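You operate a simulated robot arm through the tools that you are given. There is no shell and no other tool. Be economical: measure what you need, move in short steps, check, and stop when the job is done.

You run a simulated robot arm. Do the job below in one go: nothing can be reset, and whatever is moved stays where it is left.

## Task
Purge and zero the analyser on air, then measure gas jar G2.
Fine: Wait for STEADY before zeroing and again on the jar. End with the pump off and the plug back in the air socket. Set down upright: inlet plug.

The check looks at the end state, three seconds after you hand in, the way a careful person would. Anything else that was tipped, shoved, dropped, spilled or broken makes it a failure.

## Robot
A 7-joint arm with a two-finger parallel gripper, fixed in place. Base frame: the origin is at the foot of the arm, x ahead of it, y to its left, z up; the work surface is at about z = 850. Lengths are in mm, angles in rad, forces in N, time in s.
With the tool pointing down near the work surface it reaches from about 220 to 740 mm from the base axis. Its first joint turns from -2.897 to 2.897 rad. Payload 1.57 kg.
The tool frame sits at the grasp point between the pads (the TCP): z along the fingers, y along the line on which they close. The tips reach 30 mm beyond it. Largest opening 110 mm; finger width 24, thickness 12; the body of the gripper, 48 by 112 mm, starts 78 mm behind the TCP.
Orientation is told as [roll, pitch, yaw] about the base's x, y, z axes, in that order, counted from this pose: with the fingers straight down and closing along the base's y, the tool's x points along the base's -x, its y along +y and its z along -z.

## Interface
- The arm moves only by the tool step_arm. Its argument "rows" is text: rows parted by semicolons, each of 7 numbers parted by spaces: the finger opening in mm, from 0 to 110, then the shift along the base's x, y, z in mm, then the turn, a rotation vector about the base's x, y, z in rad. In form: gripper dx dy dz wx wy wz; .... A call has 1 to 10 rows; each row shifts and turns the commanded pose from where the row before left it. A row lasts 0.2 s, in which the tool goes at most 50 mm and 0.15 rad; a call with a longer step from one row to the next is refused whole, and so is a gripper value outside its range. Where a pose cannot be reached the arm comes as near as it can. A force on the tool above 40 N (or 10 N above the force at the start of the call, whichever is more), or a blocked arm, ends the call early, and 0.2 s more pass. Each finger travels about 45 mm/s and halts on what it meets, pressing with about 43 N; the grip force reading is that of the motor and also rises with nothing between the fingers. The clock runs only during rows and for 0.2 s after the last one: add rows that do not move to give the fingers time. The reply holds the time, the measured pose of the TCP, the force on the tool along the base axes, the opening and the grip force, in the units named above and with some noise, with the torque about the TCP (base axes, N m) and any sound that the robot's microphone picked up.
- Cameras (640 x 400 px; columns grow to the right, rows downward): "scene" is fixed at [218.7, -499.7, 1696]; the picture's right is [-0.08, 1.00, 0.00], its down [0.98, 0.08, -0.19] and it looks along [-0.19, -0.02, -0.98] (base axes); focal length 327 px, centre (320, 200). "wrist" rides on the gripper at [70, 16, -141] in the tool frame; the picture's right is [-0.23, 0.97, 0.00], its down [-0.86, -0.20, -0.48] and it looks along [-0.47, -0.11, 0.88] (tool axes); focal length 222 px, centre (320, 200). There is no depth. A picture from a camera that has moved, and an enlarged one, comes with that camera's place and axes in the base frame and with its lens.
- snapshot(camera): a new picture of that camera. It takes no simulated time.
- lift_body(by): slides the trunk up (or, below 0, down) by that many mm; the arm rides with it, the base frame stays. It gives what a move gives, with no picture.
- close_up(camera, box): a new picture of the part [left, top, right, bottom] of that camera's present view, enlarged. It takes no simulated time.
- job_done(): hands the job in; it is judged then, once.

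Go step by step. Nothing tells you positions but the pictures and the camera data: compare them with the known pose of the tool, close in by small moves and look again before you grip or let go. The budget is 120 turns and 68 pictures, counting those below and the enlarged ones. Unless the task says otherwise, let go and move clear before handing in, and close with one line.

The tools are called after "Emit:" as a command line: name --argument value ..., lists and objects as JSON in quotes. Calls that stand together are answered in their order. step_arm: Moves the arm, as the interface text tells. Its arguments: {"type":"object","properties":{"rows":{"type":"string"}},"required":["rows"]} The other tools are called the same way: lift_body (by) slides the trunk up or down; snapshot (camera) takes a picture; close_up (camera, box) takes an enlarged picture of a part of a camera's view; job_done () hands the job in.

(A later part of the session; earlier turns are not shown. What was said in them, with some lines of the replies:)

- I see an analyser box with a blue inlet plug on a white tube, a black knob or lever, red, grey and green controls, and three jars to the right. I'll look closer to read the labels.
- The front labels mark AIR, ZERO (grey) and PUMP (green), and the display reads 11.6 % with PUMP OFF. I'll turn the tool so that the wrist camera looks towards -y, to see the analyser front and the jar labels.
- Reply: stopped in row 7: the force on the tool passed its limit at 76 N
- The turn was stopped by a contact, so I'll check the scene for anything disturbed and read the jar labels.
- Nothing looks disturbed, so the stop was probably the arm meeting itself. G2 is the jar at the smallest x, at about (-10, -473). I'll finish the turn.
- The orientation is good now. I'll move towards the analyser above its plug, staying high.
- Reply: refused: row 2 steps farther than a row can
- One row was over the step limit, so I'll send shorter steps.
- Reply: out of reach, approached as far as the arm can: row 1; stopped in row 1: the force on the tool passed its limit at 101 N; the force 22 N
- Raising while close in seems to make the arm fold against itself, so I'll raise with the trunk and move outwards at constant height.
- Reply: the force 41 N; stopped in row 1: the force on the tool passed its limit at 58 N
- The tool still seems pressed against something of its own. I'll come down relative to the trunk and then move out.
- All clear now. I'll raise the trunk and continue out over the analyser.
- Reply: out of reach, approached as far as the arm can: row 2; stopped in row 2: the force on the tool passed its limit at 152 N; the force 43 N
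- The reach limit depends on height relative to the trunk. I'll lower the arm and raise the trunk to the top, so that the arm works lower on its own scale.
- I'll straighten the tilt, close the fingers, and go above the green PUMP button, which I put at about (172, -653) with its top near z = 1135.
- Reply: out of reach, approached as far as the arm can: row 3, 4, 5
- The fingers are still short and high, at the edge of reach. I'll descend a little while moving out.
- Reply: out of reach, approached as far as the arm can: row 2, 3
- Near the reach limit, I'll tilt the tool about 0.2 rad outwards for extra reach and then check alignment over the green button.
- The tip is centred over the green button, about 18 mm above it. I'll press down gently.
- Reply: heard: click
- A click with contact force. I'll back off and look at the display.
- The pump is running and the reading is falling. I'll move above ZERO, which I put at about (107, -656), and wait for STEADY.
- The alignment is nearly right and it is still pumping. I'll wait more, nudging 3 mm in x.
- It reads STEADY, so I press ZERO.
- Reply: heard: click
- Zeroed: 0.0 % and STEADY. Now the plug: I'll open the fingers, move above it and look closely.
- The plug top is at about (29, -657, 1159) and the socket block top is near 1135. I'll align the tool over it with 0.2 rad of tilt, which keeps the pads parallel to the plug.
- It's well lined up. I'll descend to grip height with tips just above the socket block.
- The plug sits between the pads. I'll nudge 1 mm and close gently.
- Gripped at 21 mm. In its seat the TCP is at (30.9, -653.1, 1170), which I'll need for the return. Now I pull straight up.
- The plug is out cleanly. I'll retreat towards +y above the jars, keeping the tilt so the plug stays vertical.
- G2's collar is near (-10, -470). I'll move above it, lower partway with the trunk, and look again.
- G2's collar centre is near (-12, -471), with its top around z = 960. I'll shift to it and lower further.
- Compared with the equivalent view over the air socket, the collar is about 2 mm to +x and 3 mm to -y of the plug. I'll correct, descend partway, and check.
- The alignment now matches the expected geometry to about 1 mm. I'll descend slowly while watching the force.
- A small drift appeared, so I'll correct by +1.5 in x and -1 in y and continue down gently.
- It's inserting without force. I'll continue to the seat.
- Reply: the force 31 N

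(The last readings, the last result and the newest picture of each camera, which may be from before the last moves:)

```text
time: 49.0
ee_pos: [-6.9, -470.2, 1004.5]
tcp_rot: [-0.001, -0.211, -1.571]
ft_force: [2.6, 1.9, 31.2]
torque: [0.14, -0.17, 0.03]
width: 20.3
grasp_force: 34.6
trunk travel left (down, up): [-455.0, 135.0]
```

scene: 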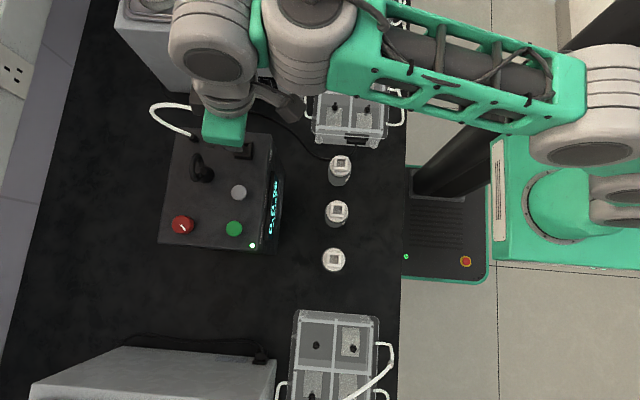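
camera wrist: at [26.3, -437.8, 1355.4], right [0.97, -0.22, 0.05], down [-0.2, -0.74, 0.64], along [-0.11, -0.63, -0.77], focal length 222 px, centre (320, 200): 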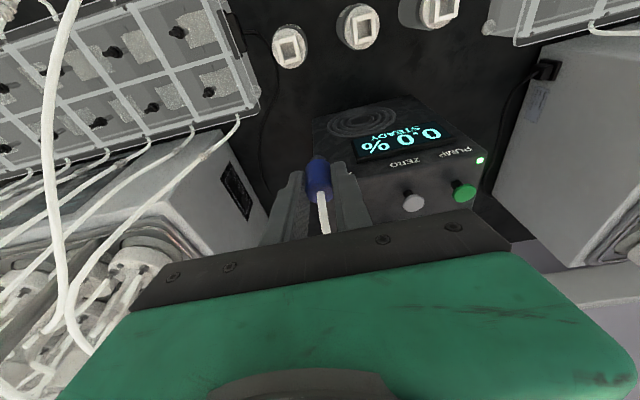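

There's contact at TCP z = 1004.5 with 31 N. I'll relax slightly and look at whether it's seated.

Emit:
step_arm --rows "8 0 0 3 0 0 0; 8 0 0 0 0 0 0"

Emit:
close_up --camera "wrist" --box '[240, 100, 400, 220]'

Emit:
close_up --camera "scene" --box '[240, 130, 380, 250]'

```text
time: 49.5
ee_pos: [-9.6, -469.5, 1003.4]
tcp_rot: [0.001, -0.204, -1.573]
ft_force: [1.3, -5.4, 22.8]
torque: [-0.25, -0.04, 0.0]
width: 20.2
grasp_force: 33.8
trunk travel left (down, up): [-455.0, 135.0]
```

```text
3.33 times, centred on (320, 160) of wrist
camera zoom: at [8.1, -372.9, 1128.9], right [0.97, -0.22, 0.05], down [-0.2, -0.74, 0.64], along [-0.11, -0.63, -0.77], focal length 740 px, centre (320, 333)
```

zoom: 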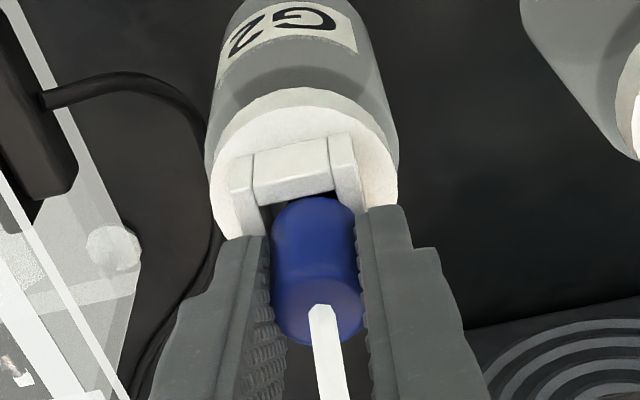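

```text
3.33 times, centred on (310, 190) of scene
camera zoom: at [218.7, -499.7, 1696.0], right [-0.08, 1.0, 0.0], down [0.98, 0.08, -0.19], along [-0.19, -0.02, -0.98], focal length 1088 px, centre (353, 233)
```

zoom: 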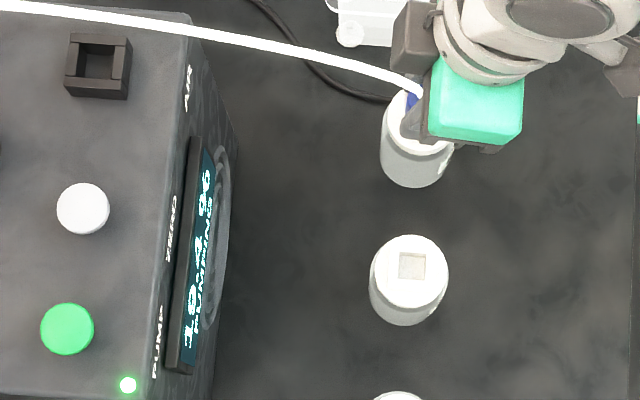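

The display is already climbing, so the plug has reached the jar. I'll hold it there and wait for STEADY.

Emit:
step_arm --rows "8 0 0 1 0 0 0; 8 0 0 0 0 0 0; 8 0 0 0 0 0 0; 8 0 0 0 0 0 0; 8 0 0 0 0 0 0; 8 0 0 0 0 0 0; 8 0 0 0 0 0 0; 8 0 0 0 0 0 0; 8 0 0 0 0 0 0; 8 0 0 0 0 0 0"

Emit:
step_arm --rows "8 0 0 0 0 0 0; 8 0 0 0 0 0 0; 8 0 0 0 0 0 0; 8 0 0 0 0 0 0; 8 0 0 0 0 0 0; 8 0 0 0 0 0 0; 8 0 0 0 0 0 0; 8 0 0 0 0 0 0; 8 0 0 0 0 0 0; 8 0 0 0 0 0 0"

Emit:
step_arm --rows "8 0 0 0 0 0 0; 8 0 0 0 0 0 0; 8 0 0 0 0 0 0; 8 0 0 0 0 0 0; 8 0 0 0 0 0 0; 8 0 0 0 0 0 0; 8 0 0 0 0 0 0; 8 0 0 0 0 0 0; 8 0 0 0 0 0 0; 8 0 0 0 0 0 0"

Emit:
step_arm --rows "8 0 0 0 0 0 0; 8 0 0 0 0 0 0; 8 0 0 0 0 0 0; 8 0 0 0 0 0 0; 8 0 0 0 0 0 0; 8 0 0 0 0 0 0; 8 0 0 0 0 0 0; 8 0 0 0 0 0 0; 8 0 0 0 0 0 0; 8 0 0 0 0 0 0"

Emit:
step_arm --rows "8 0 0 0 0 0 0; 8 0 0 0 0 0 0; 8 0 0 0 0 0 0; 8 0 0 0 0 0 0; 8 0 0 0 0 0 0; 8 0 0 0 0 0 0; 8 0 0 0 0 0 0; 8 0 0 0 0 0 0; 8 0 0 0 0 0 0; 8 0 0 0 0 0 0"

Emit:
close_up --camera "scene" --box '[250, 160, 310, 250]'

```text
time: 51.8
ee_pos: [-7.6, -468.6, 1003.8]
tcp_rot: [0.0, -0.198, -1.573]
ft_force: [-0.9, -3.8, 15.3]
torque: [-0.01, 0.0, -0.03]
width: 20.1
grasp_force: 33.3
trunk travel left (down, up): [-455.0, 135.0]
```

```text
time: 54.0
ee_pos: [-8.1, -468.3, 1003.5]
tcp_rot: [0.0, -0.2, -1.57]
ft_force: [0.2, -2.6, 11.3]
torque: [0.0, 0.0, -0.02]
width: 20.2
grasp_force: 33.9
trunk travel left (down, up): [-455.0, 135.0]
```

```text
time: 56.1
ee_pos: [-8.7, -468.6, 1004.0]
tcp_rot: [0.001, -0.202, -1.573]
ft_force: [-0.3, -1.3, 9.4]
torque: [0.03, -0.02, 0.01]
width: 20.3
grasp_force: 34.0
trunk travel left (down, up): [-455.0, 135.0]
```

```text
time: 58.4
ee_pos: [-9.2, -469.5, 1004.1]
tcp_rot: [0.0, -0.202, -1.571]
ft_force: [-0.3, -1.7, 8.5]
torque: [-0.03, 0.0, 0.02]
width: 20.3
grasp_force: 34.2
trunk travel left (down, up): [-455.0, 135.0]
```

```text
time: 60.5
ee_pos: [-9.1, -469.8, 1003.8]
tcp_rot: [0.001, -0.201, -1.573]
ft_force: [-0.6, -0.9, 6.6]
torque: [0.01, 0.05, 0.0]
width: 20.1
grasp_force: 33.7
trunk travel left (down, up): [-455.0, 135.0]
```

```text
4.44 times, centred on (280, 205) of scene
camera zoom: at [218.7, -499.7, 1696.0], right [-0.08, 1.0, 0.0], down [0.98, 0.08, -0.19], along [-0.19, -0.02, -0.98], focal length 1451 px, centre (498, 178)
```

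zoom: 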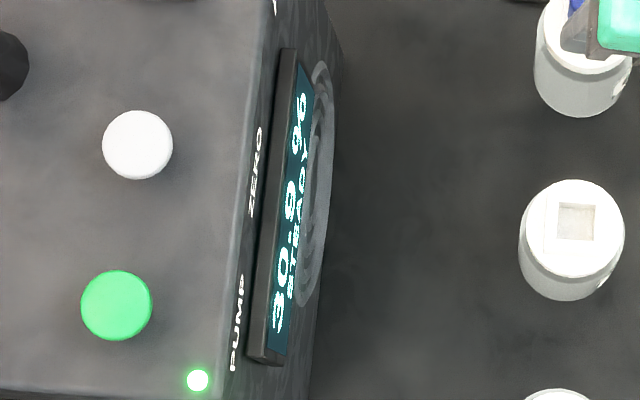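

STEADY at 30.9 %. Now I lift the plug straight out of the jar and go back up.

Emit:
step_arm --rows "8 0 0 4 0 0 0; 8 0 0 8 0 0 0; 8 0 0 10 0 0 0; 8 0 0 15 0 0 0; 8 0 0 25 0 0 0; 8 0 0 35 0 0 0; 8 0 0 0 0 0 0"

Emit:
lift_body --by 130

Emit:
snapshot --camera "scene"

```text
time: 62.1
ee_pos: [-9.1, -472.0, 1103.6]
tcp_rot: [0.001, -0.203, -1.571]
ft_force: [-0.3, -0.5, -0.9]
torque: [0.01, 0.0, -0.02]
width: 20.2
grasp_force: 33.1
trunk travel left (down, up): [-455.0, 135.0]
```

```text
time: 63.7
ee_pos: [-8.0, -471.3, 1230.9]
tcp_rot: [0.0, -0.201, -1.573]
ft_force: [-0.1, -0.8, 0.3]
torque: [0.0, 0.0, -0.01]
width: 19.8
grasp_force: 33.9
trunk travel left (down, up): [-585.0, 5.0]
```

```text
26 pictures are left
```

scene: 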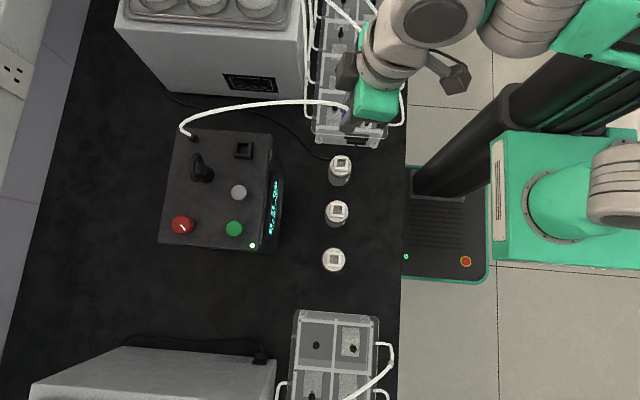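

Jar G2 is undisturbed. I'll return over the air socket.

Emit:
step_arm --rows "8 6 -25 0 0 0 0; 8 6 -30 0 0 0 0; 8 6 -30 0 0 0 0; 8 6 -30 0 0 0 0; 8 6 -28 0 0 0 0; 8 5 -25 -10 0 0 0; 8 3 -13 -10 0 0 0; 8 0 0 0 0 0 0; 8 0 0 0 0 0 0"

Emit:
close_up --camera "wrist" --box '[220, 100, 420, 220]'

```text
time: 65.7
ee_pos: [27.3, -653.6, 1211.4]
tcp_rot: [0.0, -0.199, -1.572]
ft_force: [-0.2, -0.3, -0.7]
torque: [0.01, 0.02, 0.01]
width: 20.1
grasp_force: 34.3
trunk travel left (down, up): [-585.0, 5.0]
```

```text
3.20 times, centred on (320, 160) of wrist
camera zoom: at [44.1, -556.3, 1337.1], right [0.97, -0.22, 0.05], down [-0.2, -0.74, 0.64], along [-0.11, -0.63, -0.77], focal length 711 px, centre (320, 328)
```

zoom: 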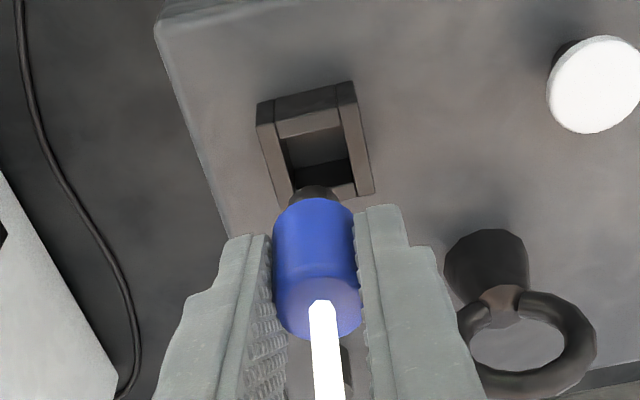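

Compared with the reference view, I need +2.3 mm in x. I'll correct and descend partway.

Emit:
step_arm --rows "8 2.3 0 0 0 0 0; 8 0 0 -10 0 0 0; 8 0 0 -8 0 0 0; 8 0 0 -5 0 0 0; 8 0 0 0 0 0 0; 8 0 0 0 0 0 0"

Emit:
close_up --camera "wrist" --box '[240, 100, 400, 220]'

```text
time: 67.1
ee_pos: [29.9, -651.5, 1189.2]
tcp_rot: [0.0, -0.201, -1.573]
ft_force: [-0.9, 0.6, -1.5]
torque: [0.01, 0.0, 0.01]
width: 19.9
grasp_force: 33.3
trunk travel left (down, up): [-585.0, 5.0]
```

```text
3.33 times, centred on (320, 160) of wrist
camera zoom: at [47.1, -555.9, 1314.3], right [0.97, -0.22, 0.05], down [-0.2, -0.74, 0.64], along [-0.11, -0.63, -0.77], focal length 740 px, centre (320, 333)
```

zoom: 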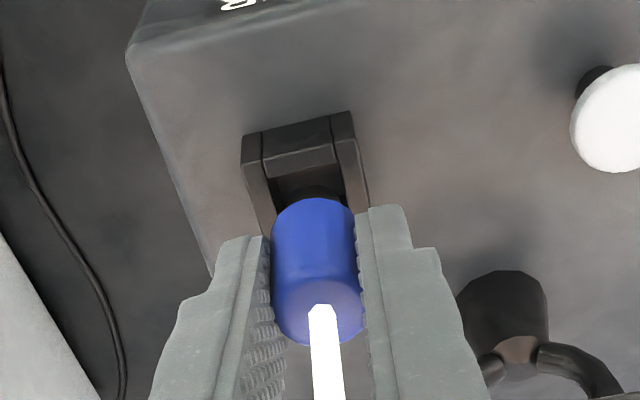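

It's in line. I continue down gently into the air socket.

Emit:
step_arm --rows "8 0.6 0 -5 0 0 0; 8 0 0 -4 0 0 0; 8 0 0 -3 0 0 0; 8 0 0 0 0 0 0"

Emit:
step_arm --rows "8 0 0 -2 0 0 0; 8 0 0 -2 0 0 0; 8 0 0 -2 0 0 0; 8 0 0 0 0 0 0"

Emit:
close_up --camera "wrist" --box '[240, 100, 400, 220]'

```text
time: 68.1
ee_pos: [32.2, -653.3, 1176.8]
tcp_rot: [-0.001, -0.202, -1.573]
ft_force: [-0.7, -0.1, 0.0]
torque: [-0.01, 0.08, 0.03]
width: 20.1
grasp_force: 33.6
trunk travel left (down, up): [-585.0, 5.0]
```

```text
time: 69.1
ee_pos: [32.1, -651.5, 1170.5]
tcp_rot: [-0.001, -0.201, -1.573]
ft_force: [-0.2, 0.7, 0.5]
torque: [0.05, 0.0, 0.03]
width: 20.3
grasp_force: 33.5
trunk travel left (down, up): [-585.0, 5.0]
```

```text
3.33 times, centred on (320, 160) of wrist
camera zoom: at [48.0, -555.7, 1295.9], right [0.97, -0.22, 0.05], down [-0.2, -0.74, 0.64], along [-0.11, -0.63, -0.77], focal length 740 px, centre (320, 333)
```

zoom: 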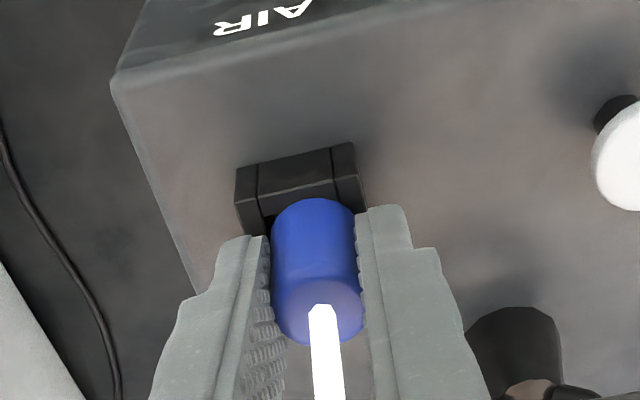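

Nearly at the seat. I'll press the last bit until it meets resistance.

Emit:
step_arm --rows "8 0 0 -1.5 0 0 0; 8 0 0 -1.5 0 0 0; 8 0 0 0 0 0 0"

```text
time: 69.9
ee_pos: [31.8, -652.7, 1169.4]
tcp_rot: [0.0, -0.204, -1.572]
ft_force: [1.4, 1.0, 11.1]
torque: [0.09, -0.03, -0.13]
width: 20.3
grasp_force: 34.3
trunk travel left (down, up): [-585.0, 5.0]
```

It's seated at the original height. I release.

Emit:
step_arm --rows "22 0 0 0 0 0 0; 30 0 0 0 0 0 0; 40 0 0 0 0 0 0; 46 0 0 0 0 0 0; 46 0 0 0 0 0 0"

Emit:
close_up --camera "wrist" --box '[240, 100, 400, 220]'

```text
time: 71.1
ee_pos: [34.1, -651.4, 1168.2]
tcp_rot: [-0.003, -0.203, -1.571]
ft_force: [13.1, -1.4, 20.2]
torque: [0.06, -0.06, 0.06]
width: 33.8
grasp_force: 0.2
trunk travel left (down, up): [-585.0, 5.0]
```

```text
3.33 times, centred on (320, 160) of wrist
camera zoom: at [50.5, -554.7, 1294.8], right [0.97, -0.22, 0.04], down [-0.2, -0.74, 0.64], along [-0.11, -0.63, -0.76], focal length 740 px, centre (320, 333)
```

zoom: 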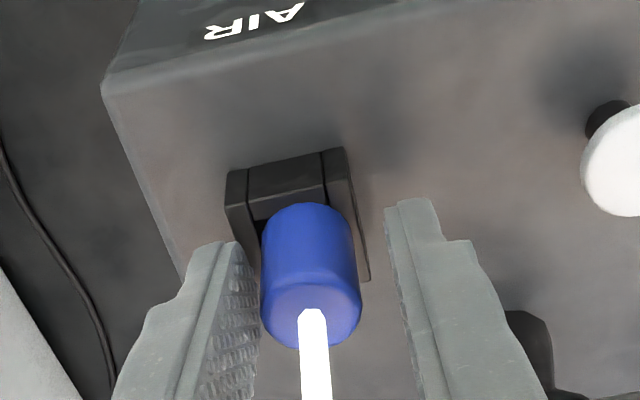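

The fingertips seem to be pressing on the socket block. I'll raise slightly, re-centre and finish opening.

Emit:
step_arm --rows "34 0 0 2 0 0 0; 36 -1 0 2 0 0 0; 40 -1 0 1 0 0 0; 46 0 0 0 0 0 0; 46 0 0 0 0 0 0"

Emit:
close_up --camera "wrist" --box '[240, 100, 400, 220]'

```text
time: 72.3
ee_pos: [29.7, -652.2, 1171.1]
tcp_rot: [-0.001, -0.2, -1.572]
ft_force: [-0.5, 1.0, -0.3]
torque: [-0.01, 0.0, 0.02]
width: 46.1
grasp_force: 0.0
trunk travel left (down, up): [-585.0, 5.0]
```

```text
3.33 times, centred on (320, 160) of wrist
camera zoom: at [46.7, -556.0, 1297.7], right [0.97, -0.22, 0.05], down [-0.2, -0.74, 0.64], along [-0.11, -0.63, -0.77], focal length 740 px, centre (320, 333)
```

zoom: 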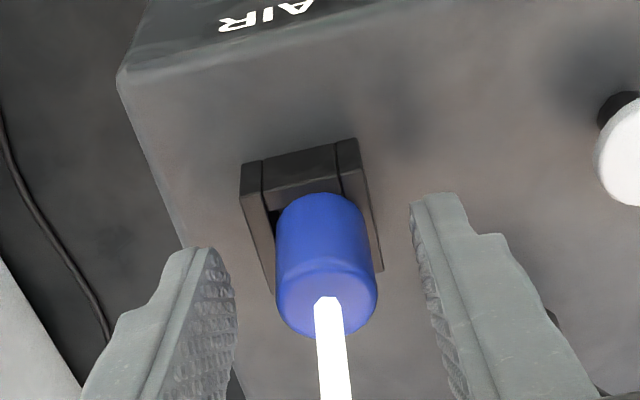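

Free now and the plug stands upright in the socket. I lift away, close the fingers, and move over the PUMP button.

Emit:
step_arm --rows "50 0 0 15 0 0 0; 50 0 0 25 0 0 0; 50 20 5 15 0 0 0; 40 30 0 0 0 0 0; 20 30 0 0 0 0 0; 0 32 0 -10 0 0 0; 0 30 -5 -15 0 0 0; 0 0 0 -10 0 0 0; 0 0 0 0 0 0 0"

Emit:
snapshot --camera "wrist"

```text
time: 74.3
ee_pos: [173.9, -653.3, 1191.2]
tcp_rot: [0.001, -0.2, -1.573]
ft_force: [0.0, 0.0, 0.8]
torque: [-0.02, 0.0, 0.0]
width: 0.0
grasp_force: 21.1
trunk travel left (down, up): [-585.0, 5.0]
```

```text
20 pictures are left
camera wrist: at [189.9, -557.2, 1316.6], right [0.97, -0.22, 0.05], down [-0.2, -0.74, 0.64], along [-0.11, -0.63, -0.77], focal length 222 px, centre (320, 200)
```

wrist: 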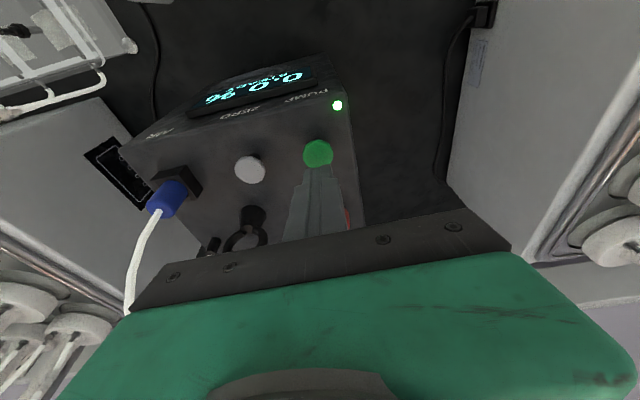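

The analyser reads about 0.0 on air again, so the plug is connected. I press PUMP to switch it off.

Emit:
step_arm --rows "0 -1 2 -12 0 0 0; 0 0 0 -10 0 0 0; 0 0 0 -4 0 0 0; 0 0 0 -2 0 0 0; 0 0 0 -2 0 0 0"

```text
time: 75.5
ee_pos: [172.1, -651.1, 1162.1]
tcp_rot: [0.0, -0.201, -1.571]
ft_force: [1.1, -0.3, 4.4]
torque: [-0.02, -0.02, 0.02]
width: 0.0
grasp_force: 21.3
trunk travel left (down, up): [-585.0, 5.0]
heard: click
```

Emit:
step_arm --rows "0 0 0 15 0 0 0; 0 0 0 25 0 0 0; 0 0 25 10 0 0 0; 0 0 40 0 0 0 0; 0 0 40 0 0 0 0; 0 0 40 0 0 0 0; 0 0 0 0 0 0 0"

Emit:
close_up --camera "scene" --box '[140, 90, 380, 280]'

Emit:
snapshot --camera "wrist"

```text
time: 77.1
ee_pos: [169.6, -506.4, 1213.4]
tcp_rot: [0.0, -0.2, -1.573]
ft_force: [0.2, -0.7, 0.7]
torque: [0.0, -0.03, 0.0]
width: 0.2
grasp_force: 21.4
trunk travel left (down, up): [-585.0, 5.0]
```

```text
2.11 times, centred on (260, 185) of scene
camera zoom: at [218.7, -499.7, 1696.0], right [-0.08, 1.0, 0.0], down [0.98, 0.08, -0.19], along [-0.19, -0.02, -0.98], focal length 688 px, centre (446, 232)
```

zoom: 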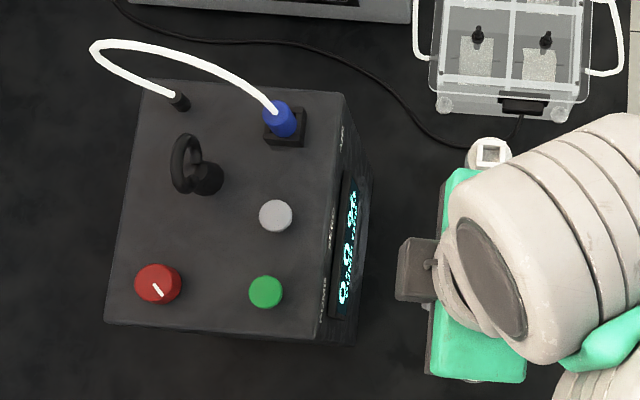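

```text
18 pictures are left
camera wrist: at [187.3, -409.2, 1337.6], right [0.97, -0.22, 0.05], down [-0.2, -0.74, 0.64], along [-0.11, -0.63, -0.77], focal length 222 px, centre (320, 200)
```

wrist: 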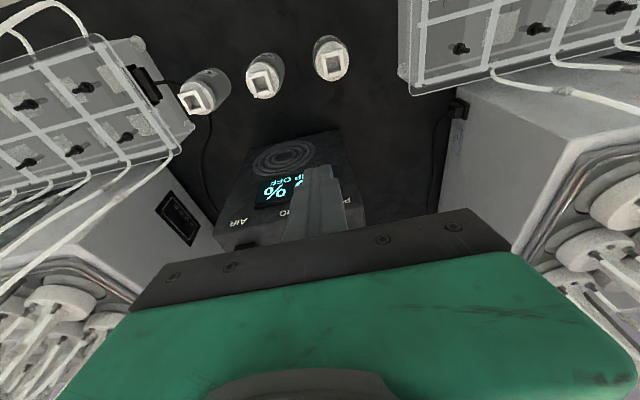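

Pump off and the plug is in the socket. One last close look at the plug.

Emit:
close_up --camera "scene" --box '[210, 110, 290, 170]'

```text
6.67 times, centred on (250, 140) of scene
camera zoom: at [218.7, -499.7, 1696.0], right [-0.08, 1.0, 0.0], down [0.98, 0.08, -0.19], along [-0.19, -0.02, -0.98], focal length 2177 px, centre (787, 600)
```

zoom: 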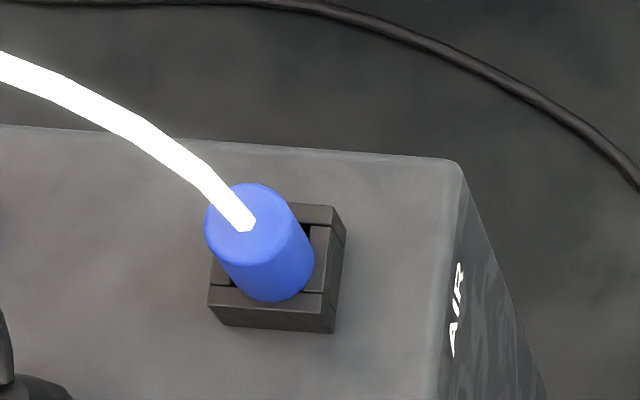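

The analyser was purged and zeroed on air at STEADY. Gas jar G2 then measured 30.9 % at STEADY, the plug is back upright in the air socket, and the pump is off.

Emit:
job_done

```text
The job is handed in.
```

The job is handed in: I purged and zeroed the analyser on air, and gas jar G2 read 30.9 % at STEADY. The pump is off and the inlet plug is back upright in the air socket.
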